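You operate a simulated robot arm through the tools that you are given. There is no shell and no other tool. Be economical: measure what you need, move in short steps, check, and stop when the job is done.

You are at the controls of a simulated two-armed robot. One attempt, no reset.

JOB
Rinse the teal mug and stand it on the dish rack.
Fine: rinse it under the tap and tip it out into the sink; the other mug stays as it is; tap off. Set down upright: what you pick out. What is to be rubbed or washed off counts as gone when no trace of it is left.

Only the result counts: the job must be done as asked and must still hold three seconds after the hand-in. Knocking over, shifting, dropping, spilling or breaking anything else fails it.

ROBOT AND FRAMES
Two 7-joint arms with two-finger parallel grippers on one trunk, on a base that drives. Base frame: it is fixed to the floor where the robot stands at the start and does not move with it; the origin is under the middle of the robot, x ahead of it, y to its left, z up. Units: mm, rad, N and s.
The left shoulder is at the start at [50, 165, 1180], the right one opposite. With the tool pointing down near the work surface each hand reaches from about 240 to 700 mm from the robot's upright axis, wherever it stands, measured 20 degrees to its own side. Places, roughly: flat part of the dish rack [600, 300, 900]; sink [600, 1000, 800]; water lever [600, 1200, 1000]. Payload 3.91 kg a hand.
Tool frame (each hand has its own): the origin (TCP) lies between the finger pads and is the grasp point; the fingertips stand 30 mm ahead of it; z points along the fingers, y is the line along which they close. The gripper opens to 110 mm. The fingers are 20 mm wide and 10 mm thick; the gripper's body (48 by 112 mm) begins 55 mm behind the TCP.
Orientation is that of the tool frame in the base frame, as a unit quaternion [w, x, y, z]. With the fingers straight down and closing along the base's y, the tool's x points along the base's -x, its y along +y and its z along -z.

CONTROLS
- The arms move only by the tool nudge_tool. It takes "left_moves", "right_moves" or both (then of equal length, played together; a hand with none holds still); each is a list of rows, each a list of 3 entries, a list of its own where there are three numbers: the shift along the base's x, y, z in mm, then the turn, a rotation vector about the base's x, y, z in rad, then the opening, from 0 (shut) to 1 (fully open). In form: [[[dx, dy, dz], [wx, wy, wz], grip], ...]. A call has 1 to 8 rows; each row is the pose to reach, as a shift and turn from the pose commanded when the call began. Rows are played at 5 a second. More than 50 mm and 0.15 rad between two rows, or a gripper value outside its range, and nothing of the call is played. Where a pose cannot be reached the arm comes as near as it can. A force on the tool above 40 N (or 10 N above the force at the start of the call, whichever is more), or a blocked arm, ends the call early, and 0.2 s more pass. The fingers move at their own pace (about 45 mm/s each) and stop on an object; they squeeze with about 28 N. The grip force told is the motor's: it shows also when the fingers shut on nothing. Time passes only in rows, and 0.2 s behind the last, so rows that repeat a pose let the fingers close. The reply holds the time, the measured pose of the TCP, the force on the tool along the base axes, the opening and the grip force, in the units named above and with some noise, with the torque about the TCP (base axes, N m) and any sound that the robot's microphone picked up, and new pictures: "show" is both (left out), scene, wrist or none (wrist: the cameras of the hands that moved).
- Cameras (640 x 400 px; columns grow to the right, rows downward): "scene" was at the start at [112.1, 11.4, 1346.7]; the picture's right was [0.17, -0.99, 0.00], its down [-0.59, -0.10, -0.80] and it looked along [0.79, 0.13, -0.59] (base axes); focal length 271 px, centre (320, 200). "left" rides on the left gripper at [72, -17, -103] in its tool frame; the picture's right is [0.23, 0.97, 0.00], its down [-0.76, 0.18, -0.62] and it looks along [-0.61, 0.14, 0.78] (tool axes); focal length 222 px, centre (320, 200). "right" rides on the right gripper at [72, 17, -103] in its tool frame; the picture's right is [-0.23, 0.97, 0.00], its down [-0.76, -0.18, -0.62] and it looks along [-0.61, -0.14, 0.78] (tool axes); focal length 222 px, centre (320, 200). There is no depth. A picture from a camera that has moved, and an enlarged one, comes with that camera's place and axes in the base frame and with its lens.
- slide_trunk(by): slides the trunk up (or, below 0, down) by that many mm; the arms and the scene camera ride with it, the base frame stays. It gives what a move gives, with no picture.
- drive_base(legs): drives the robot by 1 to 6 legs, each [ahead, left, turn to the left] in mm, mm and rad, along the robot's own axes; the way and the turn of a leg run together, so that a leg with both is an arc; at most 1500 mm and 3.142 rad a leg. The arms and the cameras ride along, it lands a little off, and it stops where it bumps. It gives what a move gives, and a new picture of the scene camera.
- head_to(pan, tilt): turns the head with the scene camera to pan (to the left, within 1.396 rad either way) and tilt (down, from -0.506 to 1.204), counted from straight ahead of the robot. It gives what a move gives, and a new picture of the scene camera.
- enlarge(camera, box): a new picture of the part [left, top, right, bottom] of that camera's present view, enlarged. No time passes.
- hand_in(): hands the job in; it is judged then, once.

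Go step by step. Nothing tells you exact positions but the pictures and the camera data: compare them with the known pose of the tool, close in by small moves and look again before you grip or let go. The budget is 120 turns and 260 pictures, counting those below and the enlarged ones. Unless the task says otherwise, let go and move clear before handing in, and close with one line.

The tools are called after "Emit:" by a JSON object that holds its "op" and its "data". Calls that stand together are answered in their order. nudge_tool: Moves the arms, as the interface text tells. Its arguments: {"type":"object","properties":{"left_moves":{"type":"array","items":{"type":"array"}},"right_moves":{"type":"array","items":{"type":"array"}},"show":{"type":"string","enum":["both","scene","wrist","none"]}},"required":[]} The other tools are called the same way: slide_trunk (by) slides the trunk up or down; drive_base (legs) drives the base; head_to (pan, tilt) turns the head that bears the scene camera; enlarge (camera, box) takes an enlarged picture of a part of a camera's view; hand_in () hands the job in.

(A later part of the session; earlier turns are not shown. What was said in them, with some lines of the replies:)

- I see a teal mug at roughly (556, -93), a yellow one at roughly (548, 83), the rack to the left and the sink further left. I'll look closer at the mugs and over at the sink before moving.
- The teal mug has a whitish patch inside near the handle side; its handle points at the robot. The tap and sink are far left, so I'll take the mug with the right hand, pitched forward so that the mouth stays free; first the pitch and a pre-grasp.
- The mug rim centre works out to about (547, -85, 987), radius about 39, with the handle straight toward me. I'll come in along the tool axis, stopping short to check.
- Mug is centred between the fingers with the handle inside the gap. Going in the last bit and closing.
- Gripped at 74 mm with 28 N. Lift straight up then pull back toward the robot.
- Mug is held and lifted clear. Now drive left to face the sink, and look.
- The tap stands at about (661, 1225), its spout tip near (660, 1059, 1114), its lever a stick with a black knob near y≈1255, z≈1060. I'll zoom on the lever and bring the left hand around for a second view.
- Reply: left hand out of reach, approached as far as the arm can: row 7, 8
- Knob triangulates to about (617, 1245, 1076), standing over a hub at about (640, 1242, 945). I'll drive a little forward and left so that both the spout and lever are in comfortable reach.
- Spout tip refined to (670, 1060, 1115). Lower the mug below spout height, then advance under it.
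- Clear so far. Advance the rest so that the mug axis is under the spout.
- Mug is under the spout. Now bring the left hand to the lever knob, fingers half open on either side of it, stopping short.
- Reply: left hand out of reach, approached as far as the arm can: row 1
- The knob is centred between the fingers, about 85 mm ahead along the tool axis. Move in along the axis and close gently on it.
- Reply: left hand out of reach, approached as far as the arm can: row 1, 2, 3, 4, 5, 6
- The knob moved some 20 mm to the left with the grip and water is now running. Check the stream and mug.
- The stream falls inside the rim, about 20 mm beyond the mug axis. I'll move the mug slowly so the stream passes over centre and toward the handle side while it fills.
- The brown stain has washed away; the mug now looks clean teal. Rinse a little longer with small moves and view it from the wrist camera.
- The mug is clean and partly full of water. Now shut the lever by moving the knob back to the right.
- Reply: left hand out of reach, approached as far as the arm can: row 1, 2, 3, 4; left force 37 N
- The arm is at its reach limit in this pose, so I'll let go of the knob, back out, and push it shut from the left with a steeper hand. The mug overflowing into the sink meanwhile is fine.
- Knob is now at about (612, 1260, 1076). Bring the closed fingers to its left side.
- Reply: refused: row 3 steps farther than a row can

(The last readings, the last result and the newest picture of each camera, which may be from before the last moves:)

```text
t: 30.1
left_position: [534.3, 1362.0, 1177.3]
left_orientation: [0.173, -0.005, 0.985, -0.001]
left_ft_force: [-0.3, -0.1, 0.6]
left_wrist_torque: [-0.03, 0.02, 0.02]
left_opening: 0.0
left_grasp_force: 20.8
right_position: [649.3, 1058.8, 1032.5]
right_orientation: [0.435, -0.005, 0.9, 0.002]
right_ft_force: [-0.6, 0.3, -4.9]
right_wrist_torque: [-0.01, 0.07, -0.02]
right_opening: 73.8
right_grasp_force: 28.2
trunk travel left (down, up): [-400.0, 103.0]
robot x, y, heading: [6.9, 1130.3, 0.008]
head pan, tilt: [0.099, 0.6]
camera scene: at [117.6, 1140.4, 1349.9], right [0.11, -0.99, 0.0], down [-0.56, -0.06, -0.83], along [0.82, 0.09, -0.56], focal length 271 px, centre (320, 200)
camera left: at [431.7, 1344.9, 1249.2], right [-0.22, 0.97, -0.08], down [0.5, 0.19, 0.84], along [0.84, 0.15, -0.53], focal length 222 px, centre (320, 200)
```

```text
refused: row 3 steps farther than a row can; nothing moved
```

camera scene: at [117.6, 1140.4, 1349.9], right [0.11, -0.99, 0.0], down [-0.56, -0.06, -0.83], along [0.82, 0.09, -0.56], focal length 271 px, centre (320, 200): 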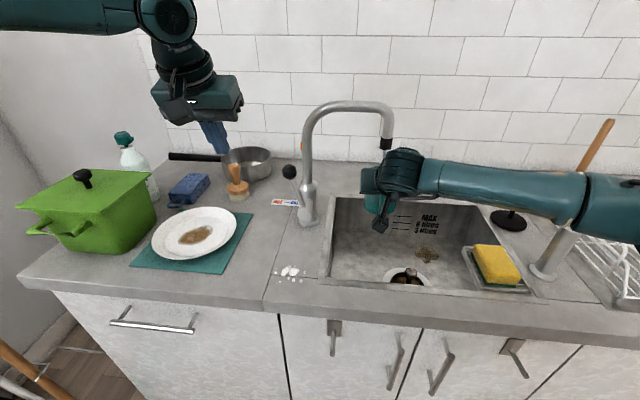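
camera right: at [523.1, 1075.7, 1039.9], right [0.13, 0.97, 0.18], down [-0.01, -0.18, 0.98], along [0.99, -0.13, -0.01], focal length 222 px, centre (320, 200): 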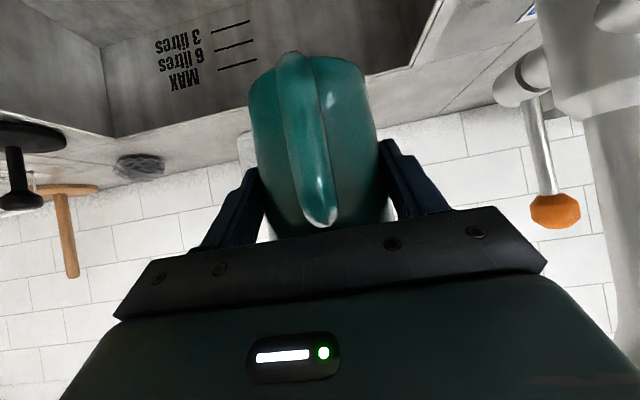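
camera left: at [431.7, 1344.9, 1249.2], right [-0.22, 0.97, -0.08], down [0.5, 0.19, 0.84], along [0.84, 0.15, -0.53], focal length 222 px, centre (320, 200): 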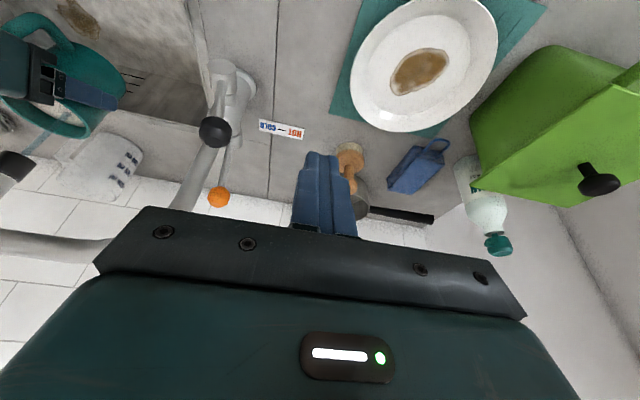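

Emit:
{"op": "nudge_tool", "data": {"left_moves": [[[20, 0, -30], [0, 0, 0], 0], [[40, -10, -60], [0, 0, 0], 0], [[60, -25, -85], [0, 0, 0], 0], [[78, -45, -105], [0, 0, 0], 0], [[78, -60, -107], [0, 0, 0], 0], [[78, -60, -107], [0, 0, 0], 0]]}}

```text
t: 31.5
left_position: [589.3, 1323.3, 1072.8]
left_orientation: [0.174, -0.006, 0.985, -0.001]
left_ft_force: [-0.3, -0.9, -0.6]
left_wrist_torque: [-0.01, 0.02, 0.0]
left_opening: 0.0
left_grasp_force: 28.0
left hand out of reach, approached as far as the arm can: row 4, 5, 6
right_position: [649.2, 1059.4, 1032.4]
right_orientation: [0.434, -0.004, 0.901, 0.002]
right_ft_force: [0.2, 0.2, -5.2]
right_wrist_torque: [-0.03, 0.03, 0.04]
right_opening: 73.8
right_grasp_force: 28.3
trunk travel left (down, up): [-400.0, 103.0]
robot x, y, heading: [3.9, 1134.2, 0.015]
head pan, tilt: [0.099, 0.6]
camera scene: at [118.1, 1140.6, 1349.8], right [0.11, -0.99, 0.0], down [-0.56, -0.06, -0.82], along [0.82, 0.09, -0.57], focal length 271 px, centre (320, 200)
camera left: at [486.4, 1305.9, 1144.3], right [-0.22, 0.97, -0.08], down [0.5, 0.19, 0.85], along [0.84, 0.15, -0.53], focal length 222 px, centre (320, 200)
```

scene: 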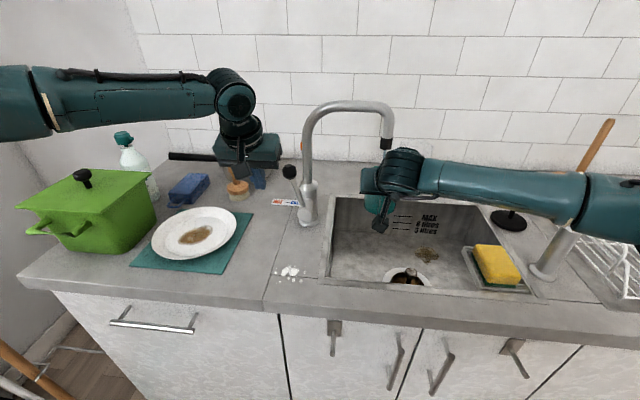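
left: 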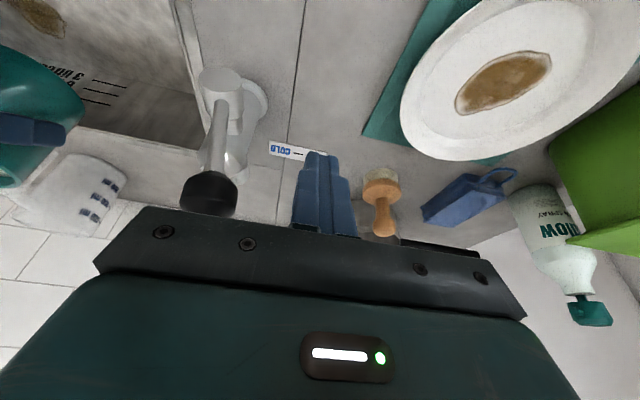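

The steep pose can't reach far enough, but with the earlier forward pitch the fingertips come level with the knob. Pitch forward again beside the knob.

Emit:
{"op": "nudge_tool", "data": {"left_moves": [[[-15, 5, 10], [0, -0.14, 0], 0], [[-20, 5, 20], [0, -0.28, 0], 0], [[-20, 5, 25], [0, -0.42, 0], 0], [[-20, 5, 25], [0, -0.55, 0], 0], [[-20, 5, 25], [0, -0.55, 0], 0]]}}

```text
t: 32.7
left_position: [571.0, 1327.7, 1098.0]
left_orientation: [0.435, -0.004, 0.901, -0.003]
left_ft_force: [1.4, 0.2, 0.3]
left_wrist_torque: [-0.02, 0.0, -0.04]
left_opening: 0.0
left_grasp_force: 28.0
right_position: [650.0, 1059.4, 1032.0]
right_orientation: [0.434, -0.005, 0.901, 0.003]
right_ft_force: [-0.1, 0.4, -5.9]
right_wrist_torque: [-0.02, 0.02, 0.0]
right_opening: 73.7
right_grasp_force: 27.8
trunk travel left (down, up): [-400.0, 103.0]
robot x, y, heading: [3.9, 1132.5, 0.012]
head pan, tilt: [0.099, 0.6]
camera scene: at [118.1, 1140.5, 1349.8], right [0.11, -0.99, 0.0], down [-0.56, -0.06, -0.82], along [0.82, 0.09, -0.57], focal length 271 px, centre (320, 200)
camera left: at [444.7, 1309.7, 1104.9], right [-0.15, 0.97, -0.19], down [-0.02, 0.19, 0.98], along [0.99, 0.15, -0.01], focal length 222 px, centre (320, 200)
```

scene: 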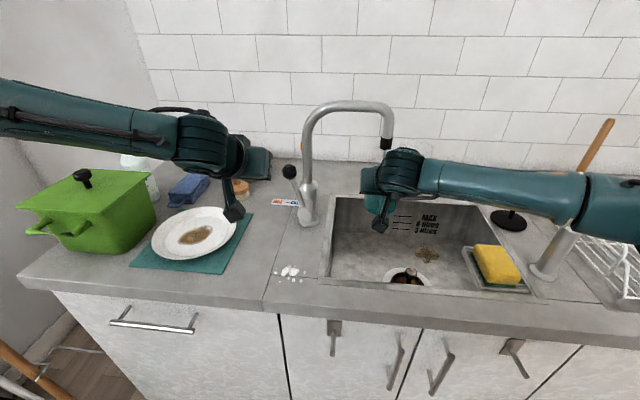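
left: 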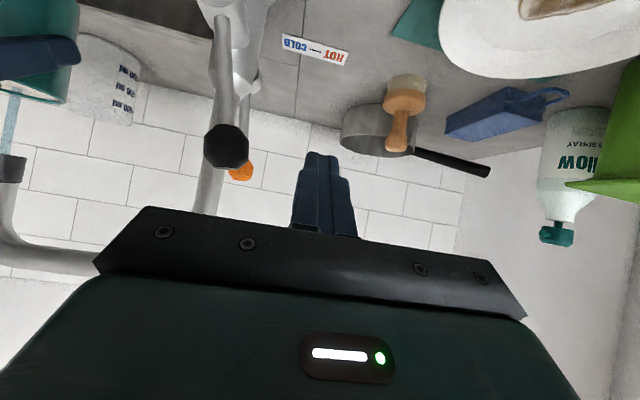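

Shifts count from the achieved pose. Now move in beside the knob and push it to the right.

Emit:
{"op": "nudge_tool", "data": {"left_moves": [[[20, -15, -8], [0, 0, 0], 0], [[26, -30, -10], [0, 0, 0], 0], [[26, -40, -10], [0, 0, 0], 0], [[26, -48, -10], [0, 0, 0], 0], [[26, -54, -10], [0, 0, 0], 0], [[26, -54, -10], [0, 0, 0], 0]], "show": "wrist"}}

```text
t: 34.1
left_position: [595.1, 1271.5, 1086.4]
left_orientation: [0.433, -0.005, 0.901, -0.003]
left_ft_force: [0.2, 0.9, -0.1]
left_wrist_torque: [0.02, -0.01, 0.0]
left_opening: 0.1
left_grasp_force: 27.9
right_position: [649.8, 1059.8, 1031.8]
right_orientation: [0.435, -0.004, 0.9, 0.001]
right_ft_force: [0.9, 0.3, -5.5]
right_wrist_torque: [-0.03, 0.03, -0.01]
right_opening: 73.9
right_grasp_force: 27.9
trunk travel left (down, up): [-400.0, 103.0]
robot x, y, heading: [3.4, 1134.3, 0.016]
head pan, tilt: [0.099, 0.6]
camera left: at [469.8, 1255.0, 1094.4], right [-0.15, 0.97, -0.19], down [-0.01, 0.19, 0.98], along [0.99, 0.15, -0.01], focal length 222 px, centre (320, 200)
```

left: 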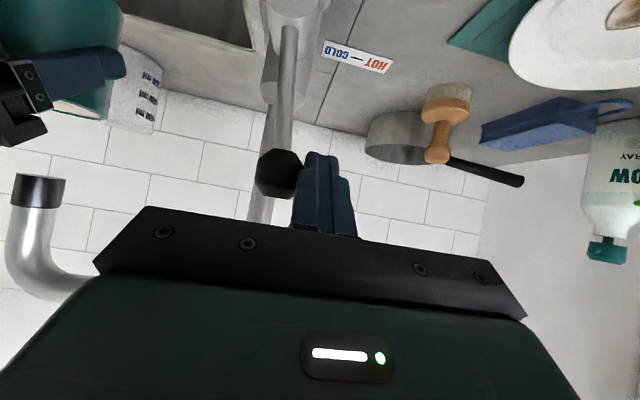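

The stream has stopped. Check for any drip.

Emit:
{"op": "enlarge", "data": {"camera": "left", "box": [0, 40, 130, 240]}}

Emit:
{"op": "nudge_tool", "data": {"left_moves": [[[-5, 25, 5], [0, 0, 0], 0], [[-40, 60, 30], [0, 0, 0], 0], [[-80, 90, 50], [0, 0, 0], 0], [[-120, 110, 60], [0, 0, 0], 0], [[-150, 140, 70], [0, 0, 0], 0], [[-150, 140, 70], [0, 0, 0], 0]], "show": "both"}}

```text
2.00 times, centred on (65, 140) of left
camera zoom: at [469.8, 1255.0, 1094.4], right [-0.15, 0.97, -0.19], down [-0.01, 0.19, 0.98], along [0.99, 0.15, -0.01], focal length 444 px, centre (830, 320)
```

zoom: 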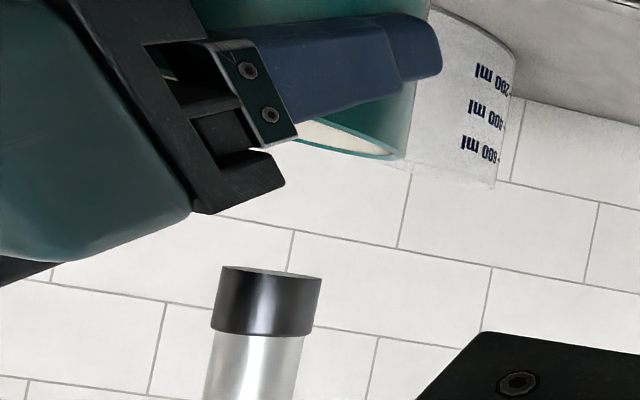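

```text
refused: row 2 steps farther than a row can; nothing moved
```

Tap is off and the mug is nearly full. Retract the left hand.

Emit:
{"op": "nudge_tool", "data": {"left_moves": [[[-5, 25, 5], [0, 0, 0], 0], [[-30, 50, 20], [0, 0, 0], 0], [[-60, 75, 35], [0, 0, 0], 0], [[-95, 100, 50], [0, 0, 0], 0], [[-130, 120, 65], [0, 0, 0], 0], [[-150, 140, 70], [0, 0, 0], 0], [[-150, 140, 70], [0, 0, 0], 0]], "show": "both"}}

Emit:
{"op": "enlarge", "data": {"camera": "scene", "box": [270, 90, 450, 290]}}

```text
t: 35.7
left_position: [445.6, 1411.1, 1157.8]
left_orientation: [0.434, -0.004, 0.901, -0.003]
left_ft_force: [-0.6, 0.1, 0.1]
left_wrist_torque: [-0.01, 0.01, -0.03]
left_opening: 0.0
left_grasp_force: 28.5
right_position: [649.2, 1059.5, 1032.0]
right_orientation: [0.435, -0.004, 0.901, 0.002]
right_ft_force: [0.2, -0.4, -6.3]
right_wrist_torque: [-0.01, 0.04, 0.01]
right_opening: 74.1
right_grasp_force: 27.9
trunk travel left (down, up): [-400.0, 103.0]
robot x, y, heading: [8.3, 1132.9, 0.009]
head pan, tilt: [0.099, 0.6]
camera scene: at [118.4, 1140.2, 1349.8], right [0.11, -0.99, 0.0], down [-0.56, -0.06, -0.82], along [0.82, 0.09, -0.57], focal length 271 px, centre (320, 200)
camera left: at [320.0, 1394.4, 1165.0], right [-0.15, 0.97, -0.19], down [-0.01, 0.19, 0.98], along [0.99, 0.15, -0.01], focal length 222 px, centre (320, 200)
```

scene: 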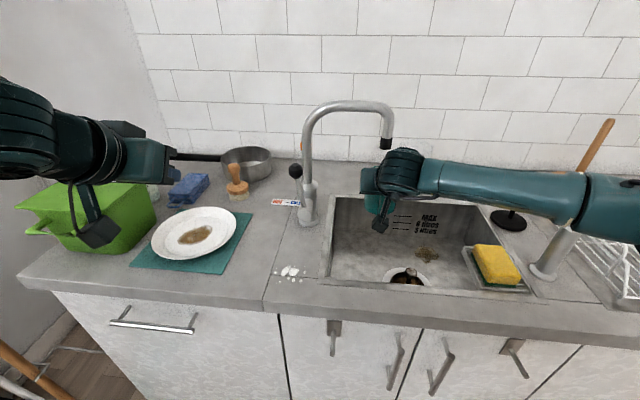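
left: 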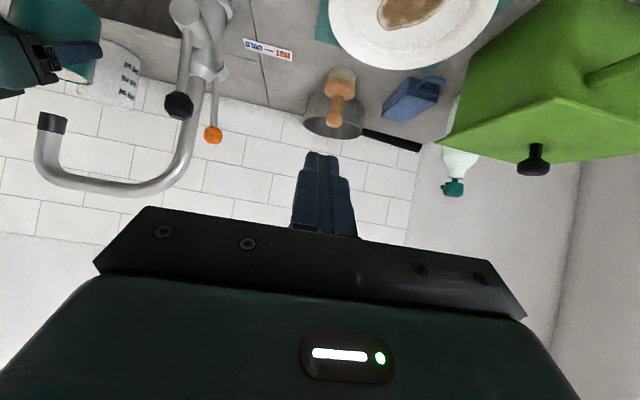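

```text
2.00 times, centred on (360, 190) of scene
camera zoom: at [118.4, 1140.2, 1349.8], right [0.11, -0.99, 0.0], down [-0.56, -0.06, -0.82], along [0.82, 0.09, -0.57], focal length 543 px, centre (240, 220)
```

zoom: 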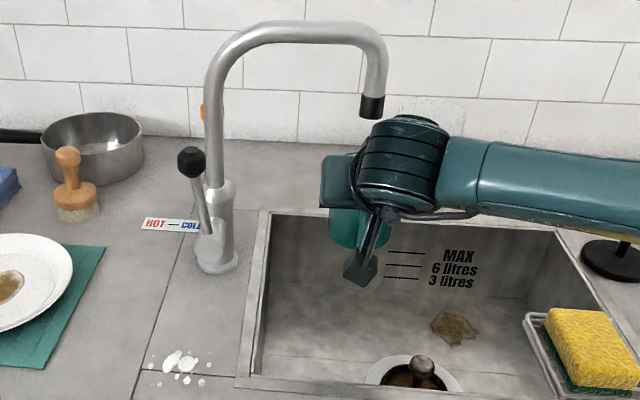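

Tap lever is back upright and dry. Now move the mug out from under the spout over the sink's middle and raise it to tip it out.

Emit:
{"op": "nudge_tool", "data": {"right_moves": [[[-15, 0, 0], [0, 0, 0], 0.3], [[-35, -15, 0], [0, 0, 0], 0.3], [[-55, -35, 0], [0, 0, 0], 0.3], [[-60, -55, 20], [0, 0, 0], 0.3], [[-60, -60, 45], [0, 0, 0], 0.3], [[-60, -60, 55], [0, 0, 0], 0.3]], "show": "none"}}

Emit:
{"op": "nudge_tool", "data": {"right_moves": [[[0, 0, 0], [0.12, 0, 0], 0.3], [[0, 0, 0], [0.24, 0, 0], 0.3], [[0, 0, 0], [0.36, 0, 0], 0.3], [[0, 0, 0], [0.5, 0, 0], 0.3], [[0, 0, 0], [0.64, 0, 0], 0.3], [[0, 0, 0], [0.78, 0, 0], 0.3], [[0, 0, 0], [0.9, 0, 0], 0.3], [[0, 0, 0], [0.9, 0, 0], 0.3]]}}

```text
t: 37.1
left_position: [445.1, 1412.5, 1158.1]
left_orientation: [0.435, -0.006, 0.9, -0.001]
left_ft_force: [-0.2, 0.1, -0.1]
left_wrist_torque: [-0.01, 0.0, 0.0]
left_opening: 0.0
left_grasp_force: 27.7
right_position: [588.9, 998.6, 1086.1]
right_orientation: [0.434, -0.004, 0.901, 0.002]
right_ft_force: [0.3, 0.6, -6.3]
right_wrist_torque: [0.02, 0.02, -0.01]
right_opening: 74.2
right_grasp_force: 28.3
trunk travel left (down, up): [-400.0, 103.0]
robot x, y, heading: [4.8, 1133.0, 0.007]
head pan, tilt: [0.099, 0.6]
```

```text
t: 38.9
left_position: [445.4, 1411.9, 1158.5]
left_orientation: [0.435, -0.005, 0.9, -0.003]
left_ft_force: [-0.2, 0.0, 0.3]
left_wrist_torque: [-0.02, 0.04, -0.01]
left_opening: 0.0
left_grasp_force: 27.6
right_position: [590.1, 999.8, 1084.5]
right_orientation: [0.394, 0.185, 0.809, 0.395]
right_ft_force: [-0.1, -0.2, -3.8]
right_wrist_torque: [-0.11, 0.05, -0.02]
right_opening: 74.0
right_grasp_force: 27.6
trunk travel left (down, up): [-400.0, 103.0]
robot x, y, heading: [3.4, 1135.2, 0.011]
head pan, tilt: [0.099, 0.6]
camera scene: at [118.0, 1140.6, 1349.8], right [0.11, -0.99, 0.0], down [-0.56, -0.06, -0.82], along [0.82, 0.09, -0.57], focal length 271 px, centre (320, 200)
camera right: at [463.8, 1004.4, 1103.4], right [0.13, 0.46, 0.88], down [-0.01, -0.88, 0.47], along [0.99, -0.07, -0.11], focal length 222 px, centre (320, 200)
```

scene: 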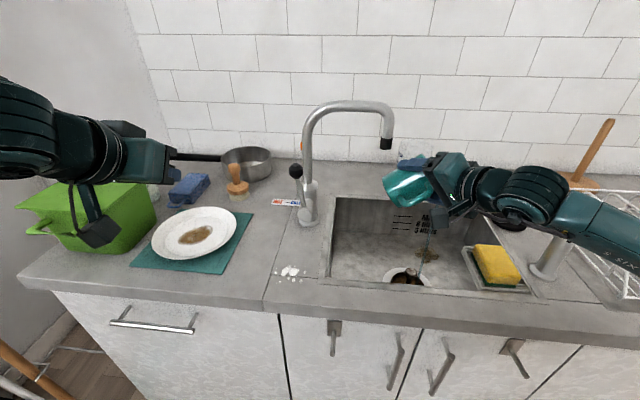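
right: 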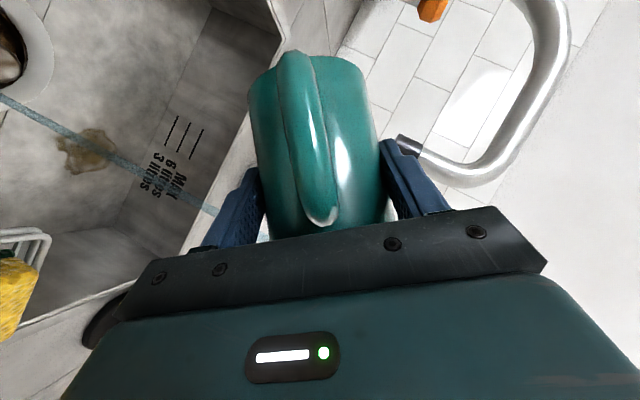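

Water is pouring out into the sink. Keep tipping well past horizontal.

Emit:
{"op": "nudge_tool", "data": {"right_moves": [[[0, 0, 0], [0.14, 0, 0], 0.3], [[0, 0, 0], [0.28, 0, 0], 0.3], [[0, 0, 0], [0.42, 0, 0], 0.3], [[0, 0, 0], [0.56, 0, 0], 0.3], [[0, 0, 0], [0.7, 0, 0], 0.3], [[0, 0, 0], [0.84, 0, 0], 0.3], [[0, 0, 0], [0.98, 0, 0], 0.3], [[0, 0, 0], [1.1, 0, 0], 0.3]]}}

```text
t: 40.7
left_position: [446.5, 1411.4, 1159.0]
left_orientation: [0.435, -0.004, 0.901, -0.003]
left_ft_force: [-1.4, 0.7, 0.8]
left_wrist_torque: [-0.02, -0.04, 0.0]
left_opening: 0.0
left_grasp_force: 28.2
right_position: [590.0, 999.0, 1086.4]
right_orientation: [0.238, 0.364, 0.484, 0.759]
right_ft_force: [0.4, -0.2, -3.0]
right_wrist_torque: [-0.08, 0.02, 0.01]
right_opening: 73.9
right_grasp_force: 27.9
trunk travel left (down, up): [-400.0, 103.0]
robot x, y, heading: [2.5, 1133.2, 0.015]
head pan, tilt: [0.099, 0.6]
camera scene: at [117.9, 1140.6, 1349.9], right [0.11, -0.99, 0.0], down [-0.56, -0.06, -0.82], along [0.82, 0.09, -0.57], focal length 271 px, centre (320, 200)
camera right: at [463.3, 987.1, 1097.3], right [0.13, -0.57, 0.81], down [-0.01, -0.82, -0.57], along [0.99, 0.06, -0.12], focal length 222 px, centre (320, 200)
```

scene: 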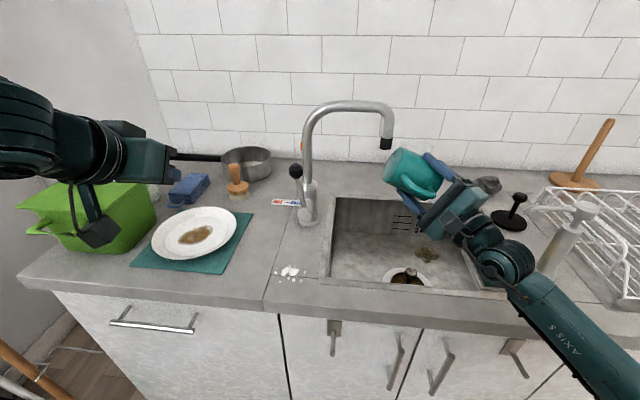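
right: 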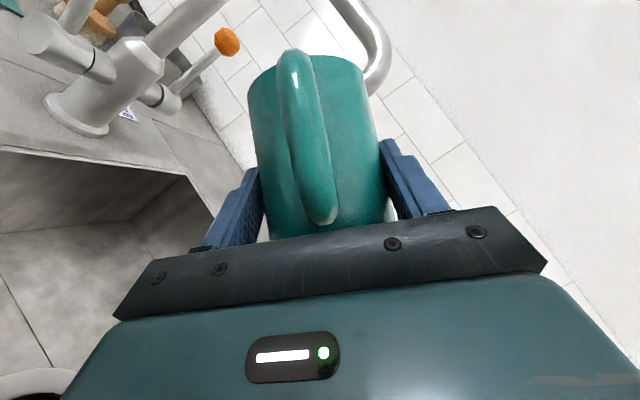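

Tool load is back to the empty value. Tip a bit further and hold to drain the last drops.

Emit:
{"op": "nudge_tool", "data": {"right_moves": [[[0, 0, 0], [0.14, 0, 0], 0.3], [[0, 0, 0], [0.28, 0, 0], 0.3], [[0, 0, 0], [0.4, 0, 0], 0.3], [[0, 0, 0], [0.4, 0, 0], 0.3], [[0, 0, 0], [0.4, 0, 0], 0.3], [[0, 0, 0], [0.4, 0, 0], 0.3], [[0, 0, 0], [0.4, 0, 0], 0.3], [[0, 0, 0], [0.4, 0, 0], 0.3]], "show": "scene"}}

Emit:
{"op": "enlarge", "data": {"camera": "scene", "box": [370, 130, 500, 230]}}

```text
t: 42.5
left_position: [445.6, 1411.6, 1157.5]
left_orientation: [0.434, -0.004, 0.901, -0.003]
left_ft_force: [-0.3, 0.3, -0.2]
left_wrist_torque: [-0.01, 0.0, 0.01]
left_opening: 0.0
left_grasp_force: 27.9
right_position: [589.4, 1000.2, 1087.0]
right_orientation: [0.161, 0.403, 0.324, 0.84]
right_ft_force: [0.5, 0.1, -2.6]
right_wrist_torque: [-0.08, -0.01, -0.01]
right_opening: 73.6
right_grasp_force: 28.2
trunk travel left (down, up): [-400.0, 103.0]
robot x, y, heading: [1.9, 1134.0, 0.012]
head pan, tilt: [0.099, 0.6]
camera scene: at [117.8, 1140.5, 1349.8], right [0.11, -0.99, 0.0], down [-0.56, -0.06, -0.82], along [0.82, 0.09, -0.57], focal length 271 px, centre (320, 200)
```

scene: 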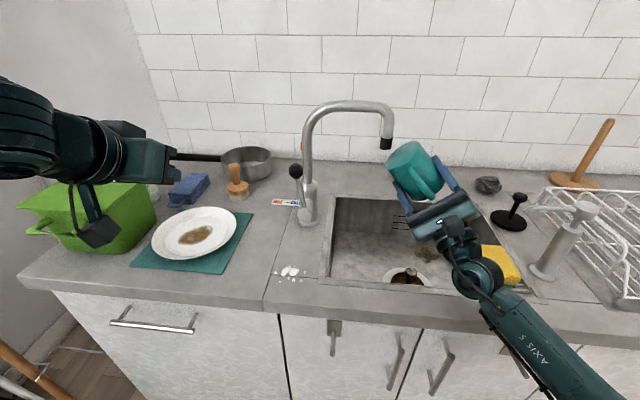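

```text
4.00 times, centred on (435, 180) of scene
camera zoom: at [117.8, 1140.5, 1349.8], right [0.11, -0.99, 0.0], down [-0.56, -0.06, -0.82], along [0.82, 0.09, -0.57], focal length 1085 px, centre (-140, 280)
```

zoom: 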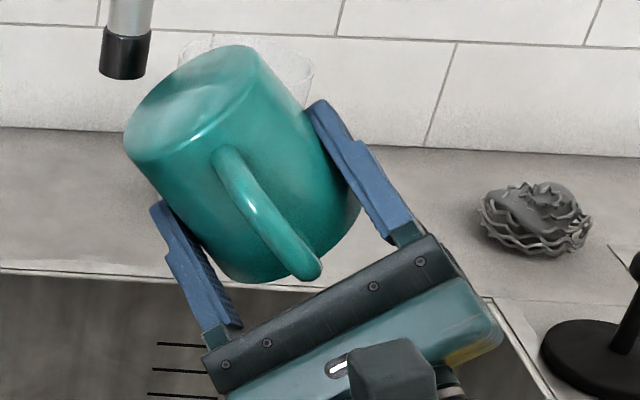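

Clean and empty. Turn it back upright.

Emit:
{"op": "nudge_tool", "data": {"right_moves": [[[0, 0, 0], [-0.149, 0, 0], 0.3], [[0, 0, 0], [-0.298, 0, 0], 0.3], [[0, 0, 0], [-0.447, 0, 0], 0.3], [[0, 0, 0], [-0.596, 0, 0], 0.3], [[0, 0, 0], [-0.745, 0, 0], 0.3], [[0, 0, 0], [-0.894, 0, 0], 0.3], [[0, 0, 0], [-1.043, 0, 0], 0.3], [[0, 0, 0], [-1.19, 0, 0], 0.3]], "show": "none"}}

Emit:
{"op": "nudge_tool", "data": {"right_moves": [[[0, 0, 0], [-0.149, 0, 0], 0.3], [[0, 0, 0], [-0.298, 0, 0], 0.3], [[0, 0, 0], [-0.447, 0, 0], 0.3], [[0, 0, 0], [-0.596, 0, 0], 0.3], [[0, 0, 0], [-0.745, 0, 0], 0.3], [[0, 0, 0], [-0.894, 0, 0], 0.3], [[0, 0, 0], [-1.043, 0, 0], 0.3], [[0, 0, 0], [-1.19, 0, 0], 0.3]], "show": "both"}}

```text
t: 44.3
left_position: [445.0, 1410.8, 1158.6]
left_orientation: [0.435, -0.005, 0.901, -0.002]
left_ft_force: [-0.1, 0.8, -0.3]
left_wrist_torque: [-0.03, -0.03, 0.04]
left_opening: 0.0
left_grasp_force: 28.1
right_position: [589.0, 1000.9, 1085.4]
right_orientation: [0.36, 0.243, 0.74, 0.513]
right_ft_force: [0.5, 0.2, -1.9]
right_wrist_torque: [-0.07, 0.04, -0.03]
right_opening: 73.9
right_grasp_force: 27.8
trunk travel left (down, up): [-400.0, 103.0]
robot x, y, heading: [1.4, 1132.5, 0.01]
head pan, tilt: [0.099, 0.6]
```

```text
t: 46.1
left_position: [445.2, 1410.9, 1157.0]
left_orientation: [0.434, -0.005, 0.901, -0.002]
left_ft_force: [-0.7, -0.5, 0.0]
left_wrist_torque: [-0.01, -0.02, 0.02]
left_opening: 0.1
left_grasp_force: 28.2
right_position: [589.2, 999.5, 1086.4]
right_orientation: [0.434, 0.001, 0.901, 0.009]
right_ft_force: [-0.5, -0.3, -3.2]
right_wrist_torque: [0.0, 0.06, -0.03]
right_opening: 73.6
right_grasp_force: 28.8
trunk travel left (down, up): [-400.0, 103.0]
robot x, y, heading: [2.8, 1134.5, 0.009]
head pan, tilt: [0.099, 0.6]
camera scene: at [117.9, 1140.8, 1349.8], right [0.11, -0.99, 0.0], down [-0.56, -0.06, -0.82], along [0.82, 0.09, -0.57], focal length 271 px, centre (320, 200)
camera right: at [463.5, 1015.8, 1094.5], right [0.13, 0.97, 0.2], down [-0.01, -0.2, 0.98], along [0.99, -0.13, -0.01], focal length 222 px, centre (320, 200)
```

scene: 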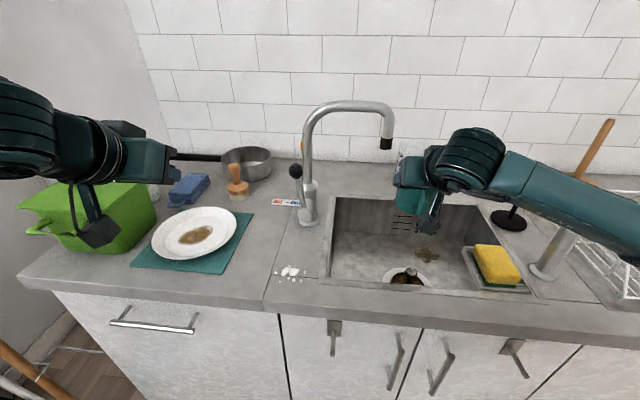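
right: 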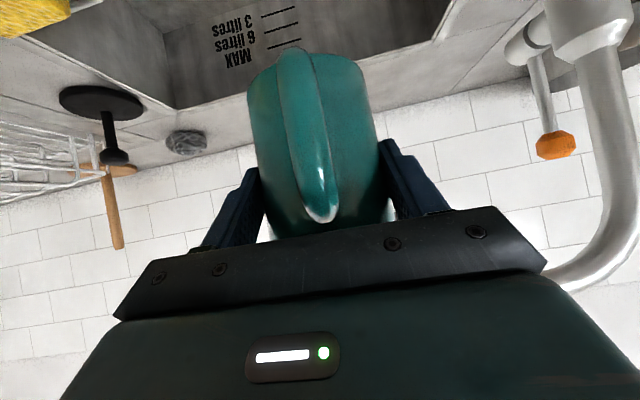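

Upright again. Pull back and raise, then drive right to face the rack.

Emit:
{"op": "nudge_tool", "data": {"right_moves": [[[-35, 0, 20], [0, 0, 0], 0.3], [[-75, 0, 40], [0, 0, 0], 0.3], [[-115, 0, 60], [0, 0, 0], 0.3], [[-145, 0, 85], [0, 0, 0], 0.3], [[-165, 0, 100], [0, 0, 0], 0.3], [[-165, 0, 100], [0, 0, 0], 0.3]], "show": "none"}}

Emit:
{"op": "drive_base", "data": {"legs": [[-30, 0, 0], [0, -730, 0]]}}

Emit:
{"op": "head_to", "data": {"pan": -0.1, "tilt": 0.7}}

```text
t: 47.5
left_position: [445.5, 1411.0, 1157.4]
left_orientation: [0.434, -0.005, 0.901, -0.002]
left_ft_force: [0.4, 0.9, -0.1]
left_wrist_torque: [0.01, 0.03, 0.02]
left_opening: 0.1
left_grasp_force: 28.2
right_position: [424.4, 1001.8, 1185.6]
right_orientation: [0.434, 0.0, 0.901, 0.012]
right_ft_force: [0.9, 0.1, -3.6]
right_wrist_torque: [0.02, 0.03, -0.02]
right_opening: 73.7
right_grasp_force: 27.7
trunk travel left (down, up): [-400.0, 103.0]
robot x, y, heading: [4.1, 1132.0, 0.008]
head pan, tilt: [0.099, 0.6]
```

```text
t: 51.9
left_position: [421.8, 681.5, 1158.1]
left_orientation: [0.435, -0.001, 0.901, -0.004]
left_ft_force: [-0.1, -0.4, -0.3]
left_wrist_torque: [-0.02, -0.03, 0.02]
left_opening: 0.0
left_grasp_force: 27.7
right_position: [397.0, 271.3, 1185.2]
right_orientation: [0.434, 0.005, 0.901, 0.009]
right_ft_force: [0.4, -1.3, -3.2]
right_wrist_torque: [0.0, 0.03, -0.02]
right_opening: 74.0
right_grasp_force: 27.7
trunk travel left (down, up): [-400.0, 103.0]
robot x, y, heading: [-19.2, 410.6, 0.0]
head pan, tilt: [0.099, 0.6]
camera scene: at [91.5, 413.7, 1349.9], right [0.1, -0.99, 0.0], down [-0.56, -0.06, -0.82], along [0.82, 0.08, -0.57], focal length 271 px, centre (320, 200)
```

scene: 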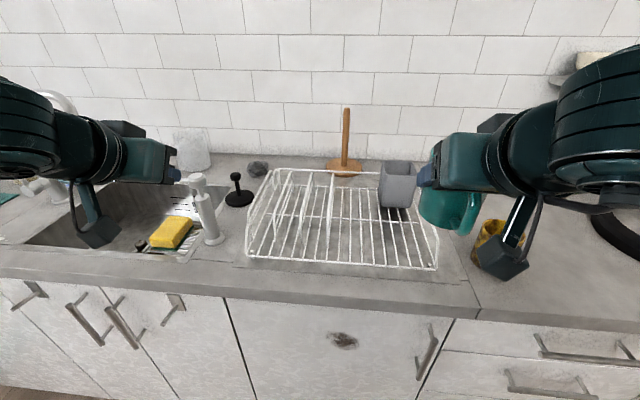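

```text
t: 52.6
left_position: [421.6, 683.1, 1158.2]
left_orientation: [0.435, 0.001, 0.901, -0.005]
left_ft_force: [-0.5, 0.1, 0.0]
left_wrist_torque: [-0.02, 0.0, -0.02]
left_opening: 0.0
left_grasp_force: 28.0
right_position: [396.8, 272.3, 1186.4]
right_orientation: [0.434, 0.004, 0.901, 0.009]
right_ft_force: [0.4, 0.2, -3.7]
right_wrist_torque: [-0.01, 0.02, 0.02]
right_opening: 74.0
right_grasp_force: 28.1
trunk travel left (down, up): [-400.0, 103.0]
robot x, y, heading: [-21.4, 407.6, 0.001]
head pan, tilt: [-0.099, 0.7]
camera scene: at [88.1, 396.9, 1341.3], right [-0.1, -1.0, 0.0], down [-0.64, 0.06, -0.77], along [0.76, -0.07, -0.64], focal length 271 px, centre (320, 200)
```

scene: 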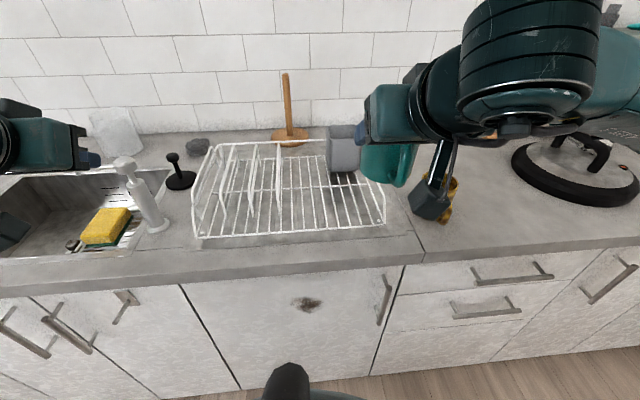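

Emit:
{"op": "enlarge", "data": {"camera": "scene", "box": [180, 110, 420, 260]}}

```text
2.67 times, centred on (300, 185) of scene
camera zoom: at [88.1, 396.9, 1341.3], right [-0.1, -1.0, 0.0], down [-0.64, 0.06, -0.77], along [0.76, -0.07, -0.64], focal length 724 px, centre (373, 240)
```

zoom: 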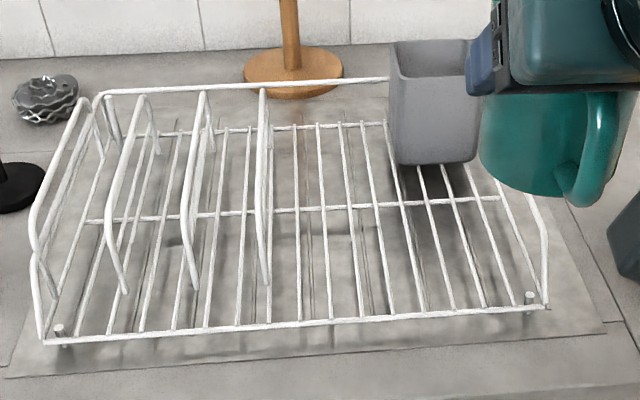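

The free flat area of the rack spans about x 490–690, y 220–448. I'll put the mug at about (585, 330); moving above it first.

Emit:
{"op": "nudge_tool", "data": {"right_moves": [[[30, 20, 0], [0, 0, 0], 0.3], [[65, 40, -10], [0, 0, 0], 0.3], [[105, 58, -30], [0, 0, 0], 0.3], [[145, 58, -50], [0, 0, 0], 0.3], [[176, 58, -80], [0, 0, 0], 0.3], [[176, 58, -120], [0, 0, 0], 0.3], [[176, 58, -120], [0, 0, 0], 0.3]]}}

```text
t: 54.2
left_position: [422.2, 683.2, 1158.2]
left_orientation: [0.435, 0.0, 0.901, -0.005]
left_ft_force: [-0.2, -0.2, 0.6]
left_wrist_torque: [0.01, 0.01, 0.01]
left_opening: 0.0
left_grasp_force: 28.1
right_position: [570.9, 330.8, 1064.5]
right_orientation: [0.434, 0.004, 0.901, 0.01]
right_ft_force: [-0.8, -0.1, -2.7]
right_wrist_torque: [-0.02, 0.03, -0.02]
right_opening: 74.0
right_grasp_force: 27.9
trunk travel left (down, up): [-400.0, 103.0]
robot x, y, heading: [-21.8, 408.0, -0.002]
head pan, tilt: [-0.099, 0.7]
camera scene: at [88.2, 397.0, 1341.2], right [-0.1, -1.0, 0.0], down [-0.64, 0.06, -0.76], along [0.76, -0.08, -0.64], focal length 271 px, centre (320, 200)
camera right: at [445.2, 347.9, 1072.8], right [0.14, 0.97, 0.2], down [-0.01, -0.2, 0.98], along [0.99, -0.14, -0.01], focal length 222 px, centre (320, 200)
```

scene: 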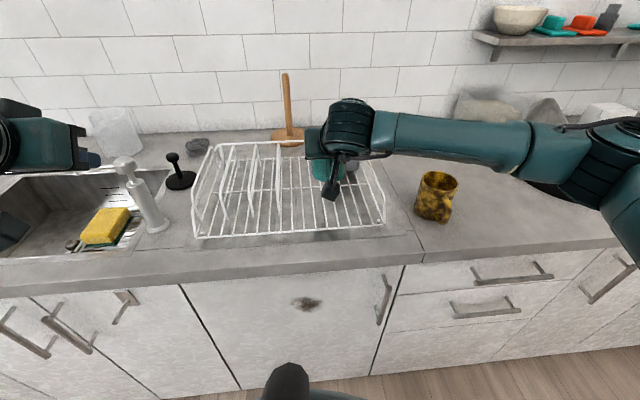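
right: 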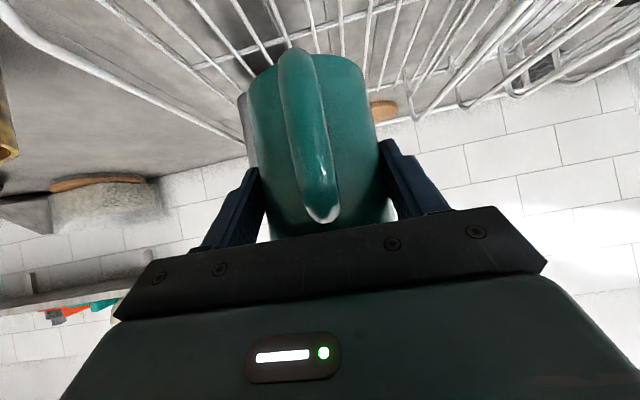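

Clear of dividers and caddy. Lower (taking out a 0.02 rad residual roll), slowly near the expected contact height.

Emit:
{"op": "nudge_tool", "data": {"right_moves": [[[2, 0, -35], [-0.02, 0, 0], 0.3], [[2, 0, -55], [-0.02, 0, 0], 0.3], [[2, 0, -60], [-0.02, 0, 0], 0.3], [[2, 0, -65], [-0.02, 0, 0], 0.3], [[2, 0, -65], [-0.02, 0, 0], 0.3]], "show": "wrist"}}

Emit:
{"op": "enlarge", "data": {"camera": "scene", "box": [260, 130, 400, 250]}}

```text
t: 55.5
left_position: [421.4, 682.2, 1157.8]
left_orientation: [0.434, 0.0, 0.901, -0.004]
left_ft_force: [0.8, 0.7, 0.2]
left_wrist_torque: [-0.01, 0.0, 0.01]
left_opening: 0.0
left_grasp_force: 28.0
right_position: [574.0, 329.6, 999.7]
right_orientation: [0.434, 0.0, 0.901, 0.0]
right_ft_force: [0.3, 0.3, -3.0]
right_wrist_torque: [-0.01, 0.03, 0.01]
right_opening: 73.6
right_grasp_force: 28.4
trunk travel left (down, up): [-400.0, 103.0]
robot x, y, heading: [-19.1, 408.6, 0.007]
head pan, tilt: [-0.099, 0.7]
camera right: at [449.1, 347.8, 1008.8], right [0.14, 0.97, 0.18], down [-0.01, -0.18, 0.98], along [0.99, -0.14, -0.01], focal length 222 px, centre (320, 200)
```

right: 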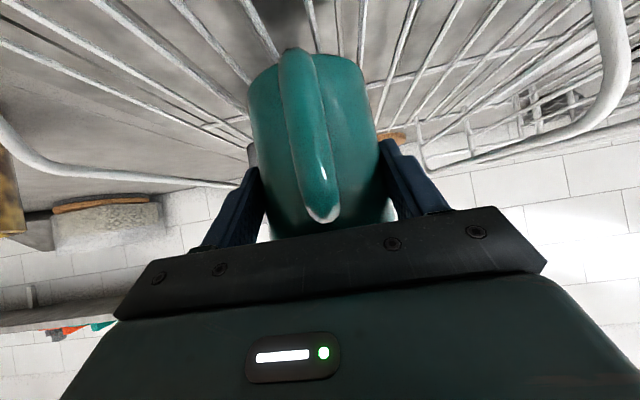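

```text
3.33 times, centred on (330, 190) of scene
camera zoom: at [88.2, 396.8, 1341.2], right [-0.1, -1.0, 0.0], down [-0.64, 0.06, -0.76], along [0.76, -0.08, -0.64], focal length 904 px, centre (287, 233)
```

zoom: 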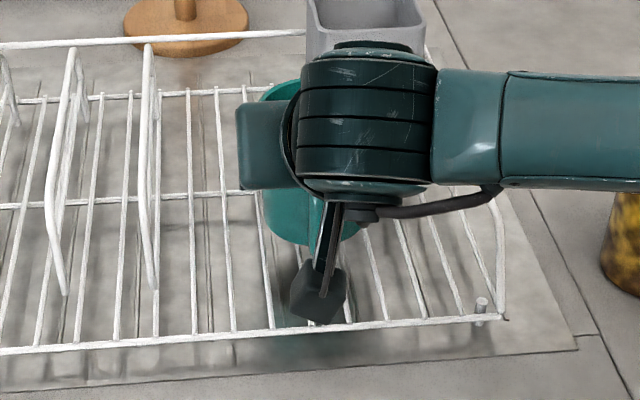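

Still in the air with no contact. Continue lowering in small steps, watching the force.

Emit:
{"op": "nudge_tool", "data": {"right_moves": [[[0, 0, -5], [0, 0, 0], 0.3], [[0, 0, -9], [0, 0, 0], 0.3], [[0, 0, -13], [0, 0, 0], 0.3], [[0, 0, -16], [0, 0, 0], 0.3]], "show": "none"}}

```text
t: 56.5
left_position: [422.5, 682.0, 1158.9]
left_orientation: [0.435, 0.0, 0.9, -0.004]
left_ft_force: [0.1, 0.1, -0.5]
left_wrist_torque: [0.03, 0.0, 0.03]
left_opening: 0.2
left_grasp_force: 27.7
right_position: [575.6, 330.6, 987.6]
right_orientation: [0.438, 0.0, 0.899, 0.001]
right_ft_force: [0.1, -1.7, 7.9]
right_wrist_torque: [0.18, 0.09, 0.04]
right_opening: 73.6
right_grasp_force: 28.1
trunk travel left (down, up): [-400.0, 103.0]
robot x, y, heading: [-22.7, 409.4, 0.004]
head pan, tilt: [-0.099, 0.7]
```

Contact with the rack at TCP z≈988. Ease off the push by a few mm and open.

Emit:
{"op": "nudge_tool", "data": {"right_moves": [[[0, 0, 3], [0, 0, 0], 0.3], [[0, 0, 3], [0, 0, 0], 0.3], [[0, 0, 3], [0, 0, 0], 0.7], [[0, 0, 3], [0, 0, 0], 0.8], [[0, 0, 3], [0, 0, 0], 1], [[0, 0, 3], [0, 0, 0], 1], [[0, 0, 3], [0, 0, 0], 1]], "show": "wrist"}}

```text
t: 58.0
left_position: [422.4, 681.2, 1157.9]
left_orientation: [0.435, -0.001, 0.901, -0.004]
left_ft_force: [0.3, 0.1, -0.3]
left_wrist_torque: [-0.01, -0.01, 0.01]
left_opening: 0.0
left_grasp_force: 28.3
right_position: [575.1, 330.1, 988.3]
right_orientation: [0.435, 0.001, 0.9, -0.001]
right_ft_force: [-0.4, 0.8, 0.0]
right_wrist_torque: [0.02, -0.02, -0.02]
right_opening: 110.0
right_grasp_force: 0.0
trunk travel left (down, up): [-400.0, 103.0]
robot x, y, heading: [-19.6, 410.4, 0.002]
head pan, tilt: [-0.099, 0.7]
camera right: at [449.2, 347.4, 995.3], right [0.14, 0.97, 0.18], down [-0.01, -0.18, 0.98], along [0.99, -0.14, -0.01], focal length 222 px, centre (320, 200)
```

right: 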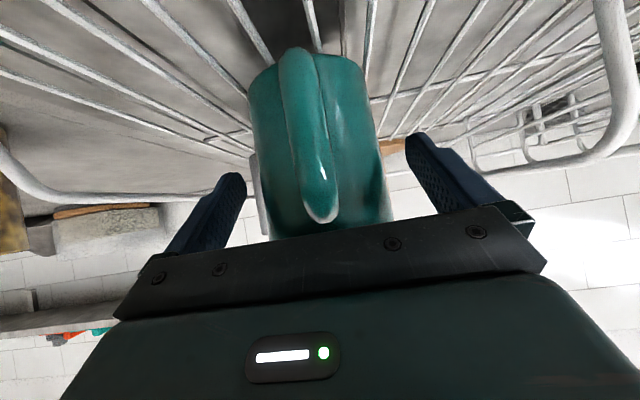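

The mug stands on the rack, unheld. Back out along the tool axis.

Emit:
{"op": "nudge_tool", "data": {"right_moves": [[[-16, 0, 13], [0, 0, 0], 1], [[-40, 0, 32], [0, 0, 0], 1], [[-70, 0, 56], [0, 0, 0], 1], [[-100, 0, 85], [0, 0, 0], 1], [[-130, 0, 120], [0, 0, 0], 1], [[-150, -20, 160], [0, 0, 0], 1], [[-160, -50, 190], [0, 0, 0], 1], [[-160, -90, 200], [0, 0, 0], 1]]}}

Emit:
{"op": "enlarge", "data": {"camera": "scene", "box": [250, 120, 410, 250]}}

```text
t: 59.9
left_position: [421.7, 680.5, 1159.1]
left_orientation: [0.435, 0.0, 0.9, -0.004]
left_ft_force: [-0.2, -0.6, 0.8]
left_wrist_torque: [0.0, 0.0, 0.02]
left_opening: 0.0
left_grasp_force: 27.9
right_position: [415.8, 240.0, 1188.8]
right_orientation: [0.435, 0.0, 0.9, 0.0]
right_ft_force: [-0.3, -0.2, -0.1]
right_wrist_torque: [0.02, 0.01, 0.01]
right_opening: 110.0
right_grasp_force: 0.1
trunk travel left (down, up): [-400.0, 103.0]
robot x, y, heading: [-20.1, 409.0, -0.0]
head pan, tilt: [-0.099, 0.7]
camera scene: at [87.7, 395.7, 1341.3], right [-0.1, -1.0, 0.0], down [-0.64, 0.06, -0.77], along [0.76, -0.07, -0.64], focal length 271 px, centre (320, 200)
camera right: at [289.3, 256.9, 1197.1], right [0.14, 0.97, 0.18], down [-0.01, -0.18, 0.98], along [0.99, -0.14, -0.01], focal length 222 px, centre (320, 200)
```

scene: 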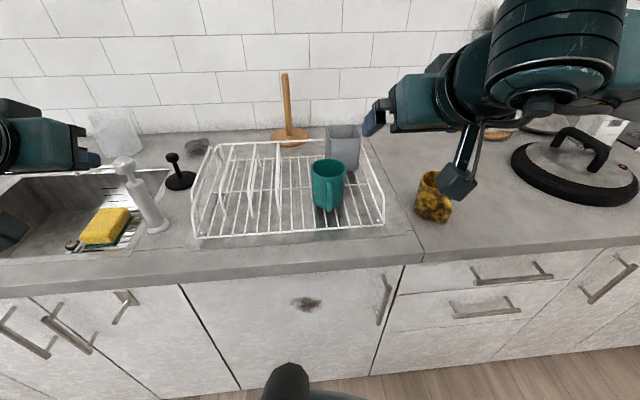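
right: 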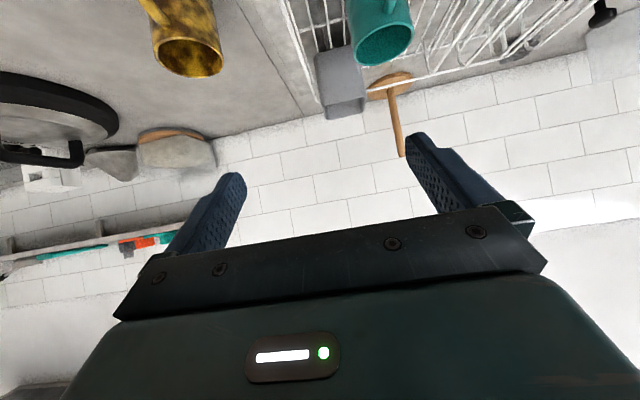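

```text
3.08 times, centred on (330, 185) of scene
camera zoom: at [87.7, 395.7, 1341.3], right [-0.1, -1.0, 0.0], down [-0.64, 0.06, -0.77], along [0.76, -0.07, -0.64], focal length 835 px, centre (289, 246)
```

zoom: 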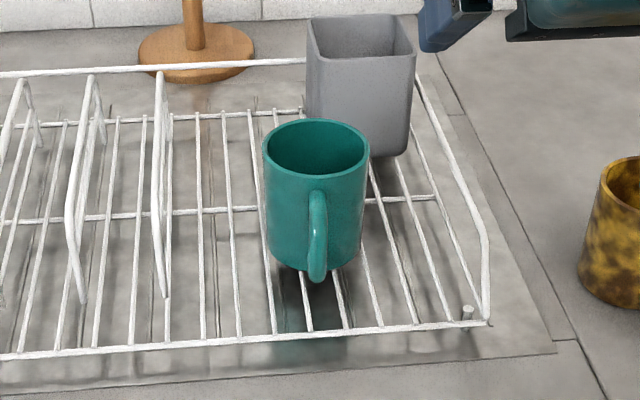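

The mug stands upright and clean on the rack. One look at the inside and at the tap.

Emit:
{"op": "enlarge", "data": {"camera": "right", "box": [300, 0, 460, 90]}}

Emit:
{"op": "head_to", "data": {"pan": 0.9, "tilt": 0.4}}

```text
4.00 times, centred on (380, 45) of right
camera zoom: at [289.3, 256.9, 1197.1], right [0.14, 0.97, 0.18], down [-0.01, -0.18, 0.98], along [0.99, -0.14, -0.01], focal length 888 px, centre (80, 820)
```

zoom: 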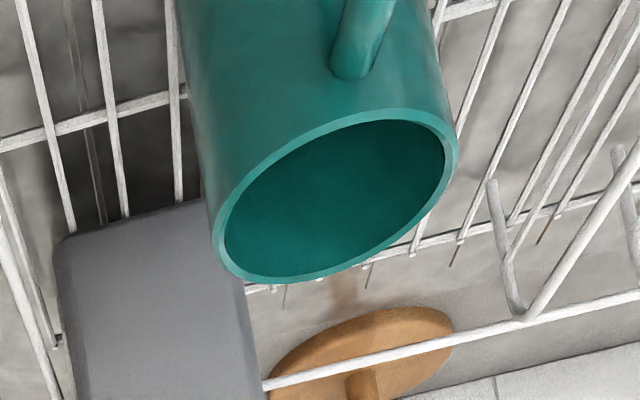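

```text
t: 61.1
left_position: [423.4, 681.2, 1157.6]
left_orientation: [0.435, -0.001, 0.901, -0.004]
left_ft_force: [0.2, -0.2, 0.2]
left_wrist_torque: [-0.01, 0.0, -0.01]
left_opening: 0.0
left_grasp_force: 28.0
right_position: [416.0, 241.7, 1189.3]
right_orientation: [0.434, 0.0, 0.901, 0.0]
right_ft_force: [-0.5, -0.5, 0.2]
right_wrist_torque: [0.0, -0.01, 0.0]
right_opening: 110.1
right_grasp_force: 0.2
trunk travel left (down, up): [-400.0, 103.0]
robot x, y, heading: [-20.4, 411.3, 0.002]
head pan, tilt: [0.901, 0.4]
camera scene: at [60.9, 477.8, 1368.1], right [0.78, -0.62, 0.0], down [-0.24, -0.31, -0.92], along [0.57, 0.72, -0.39], focal length 271 px, centre (320, 200)
```

scene: 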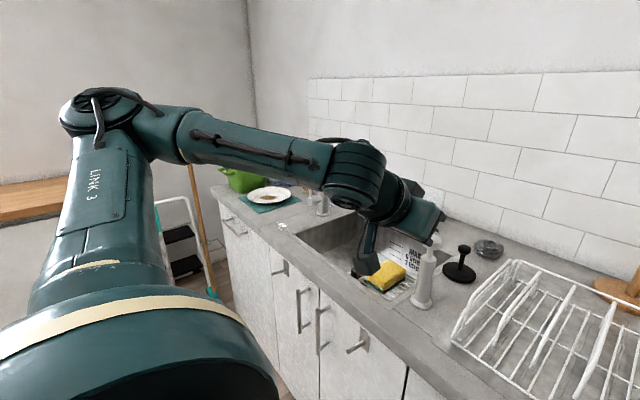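

The mug is clean inside and out and stands upright on the rack. The tap was off in every view after I closed it, though the arm hides it now. Both hands are clear, so I'm handing in.

Emit:
{"op": "hand_in", "data": {}}

```text
The job is handed in.
```

The teal mug is rinsed clean, tipped out into the sink and standing upright on the dish rack; the tap is off and I left the yellow mug alone.
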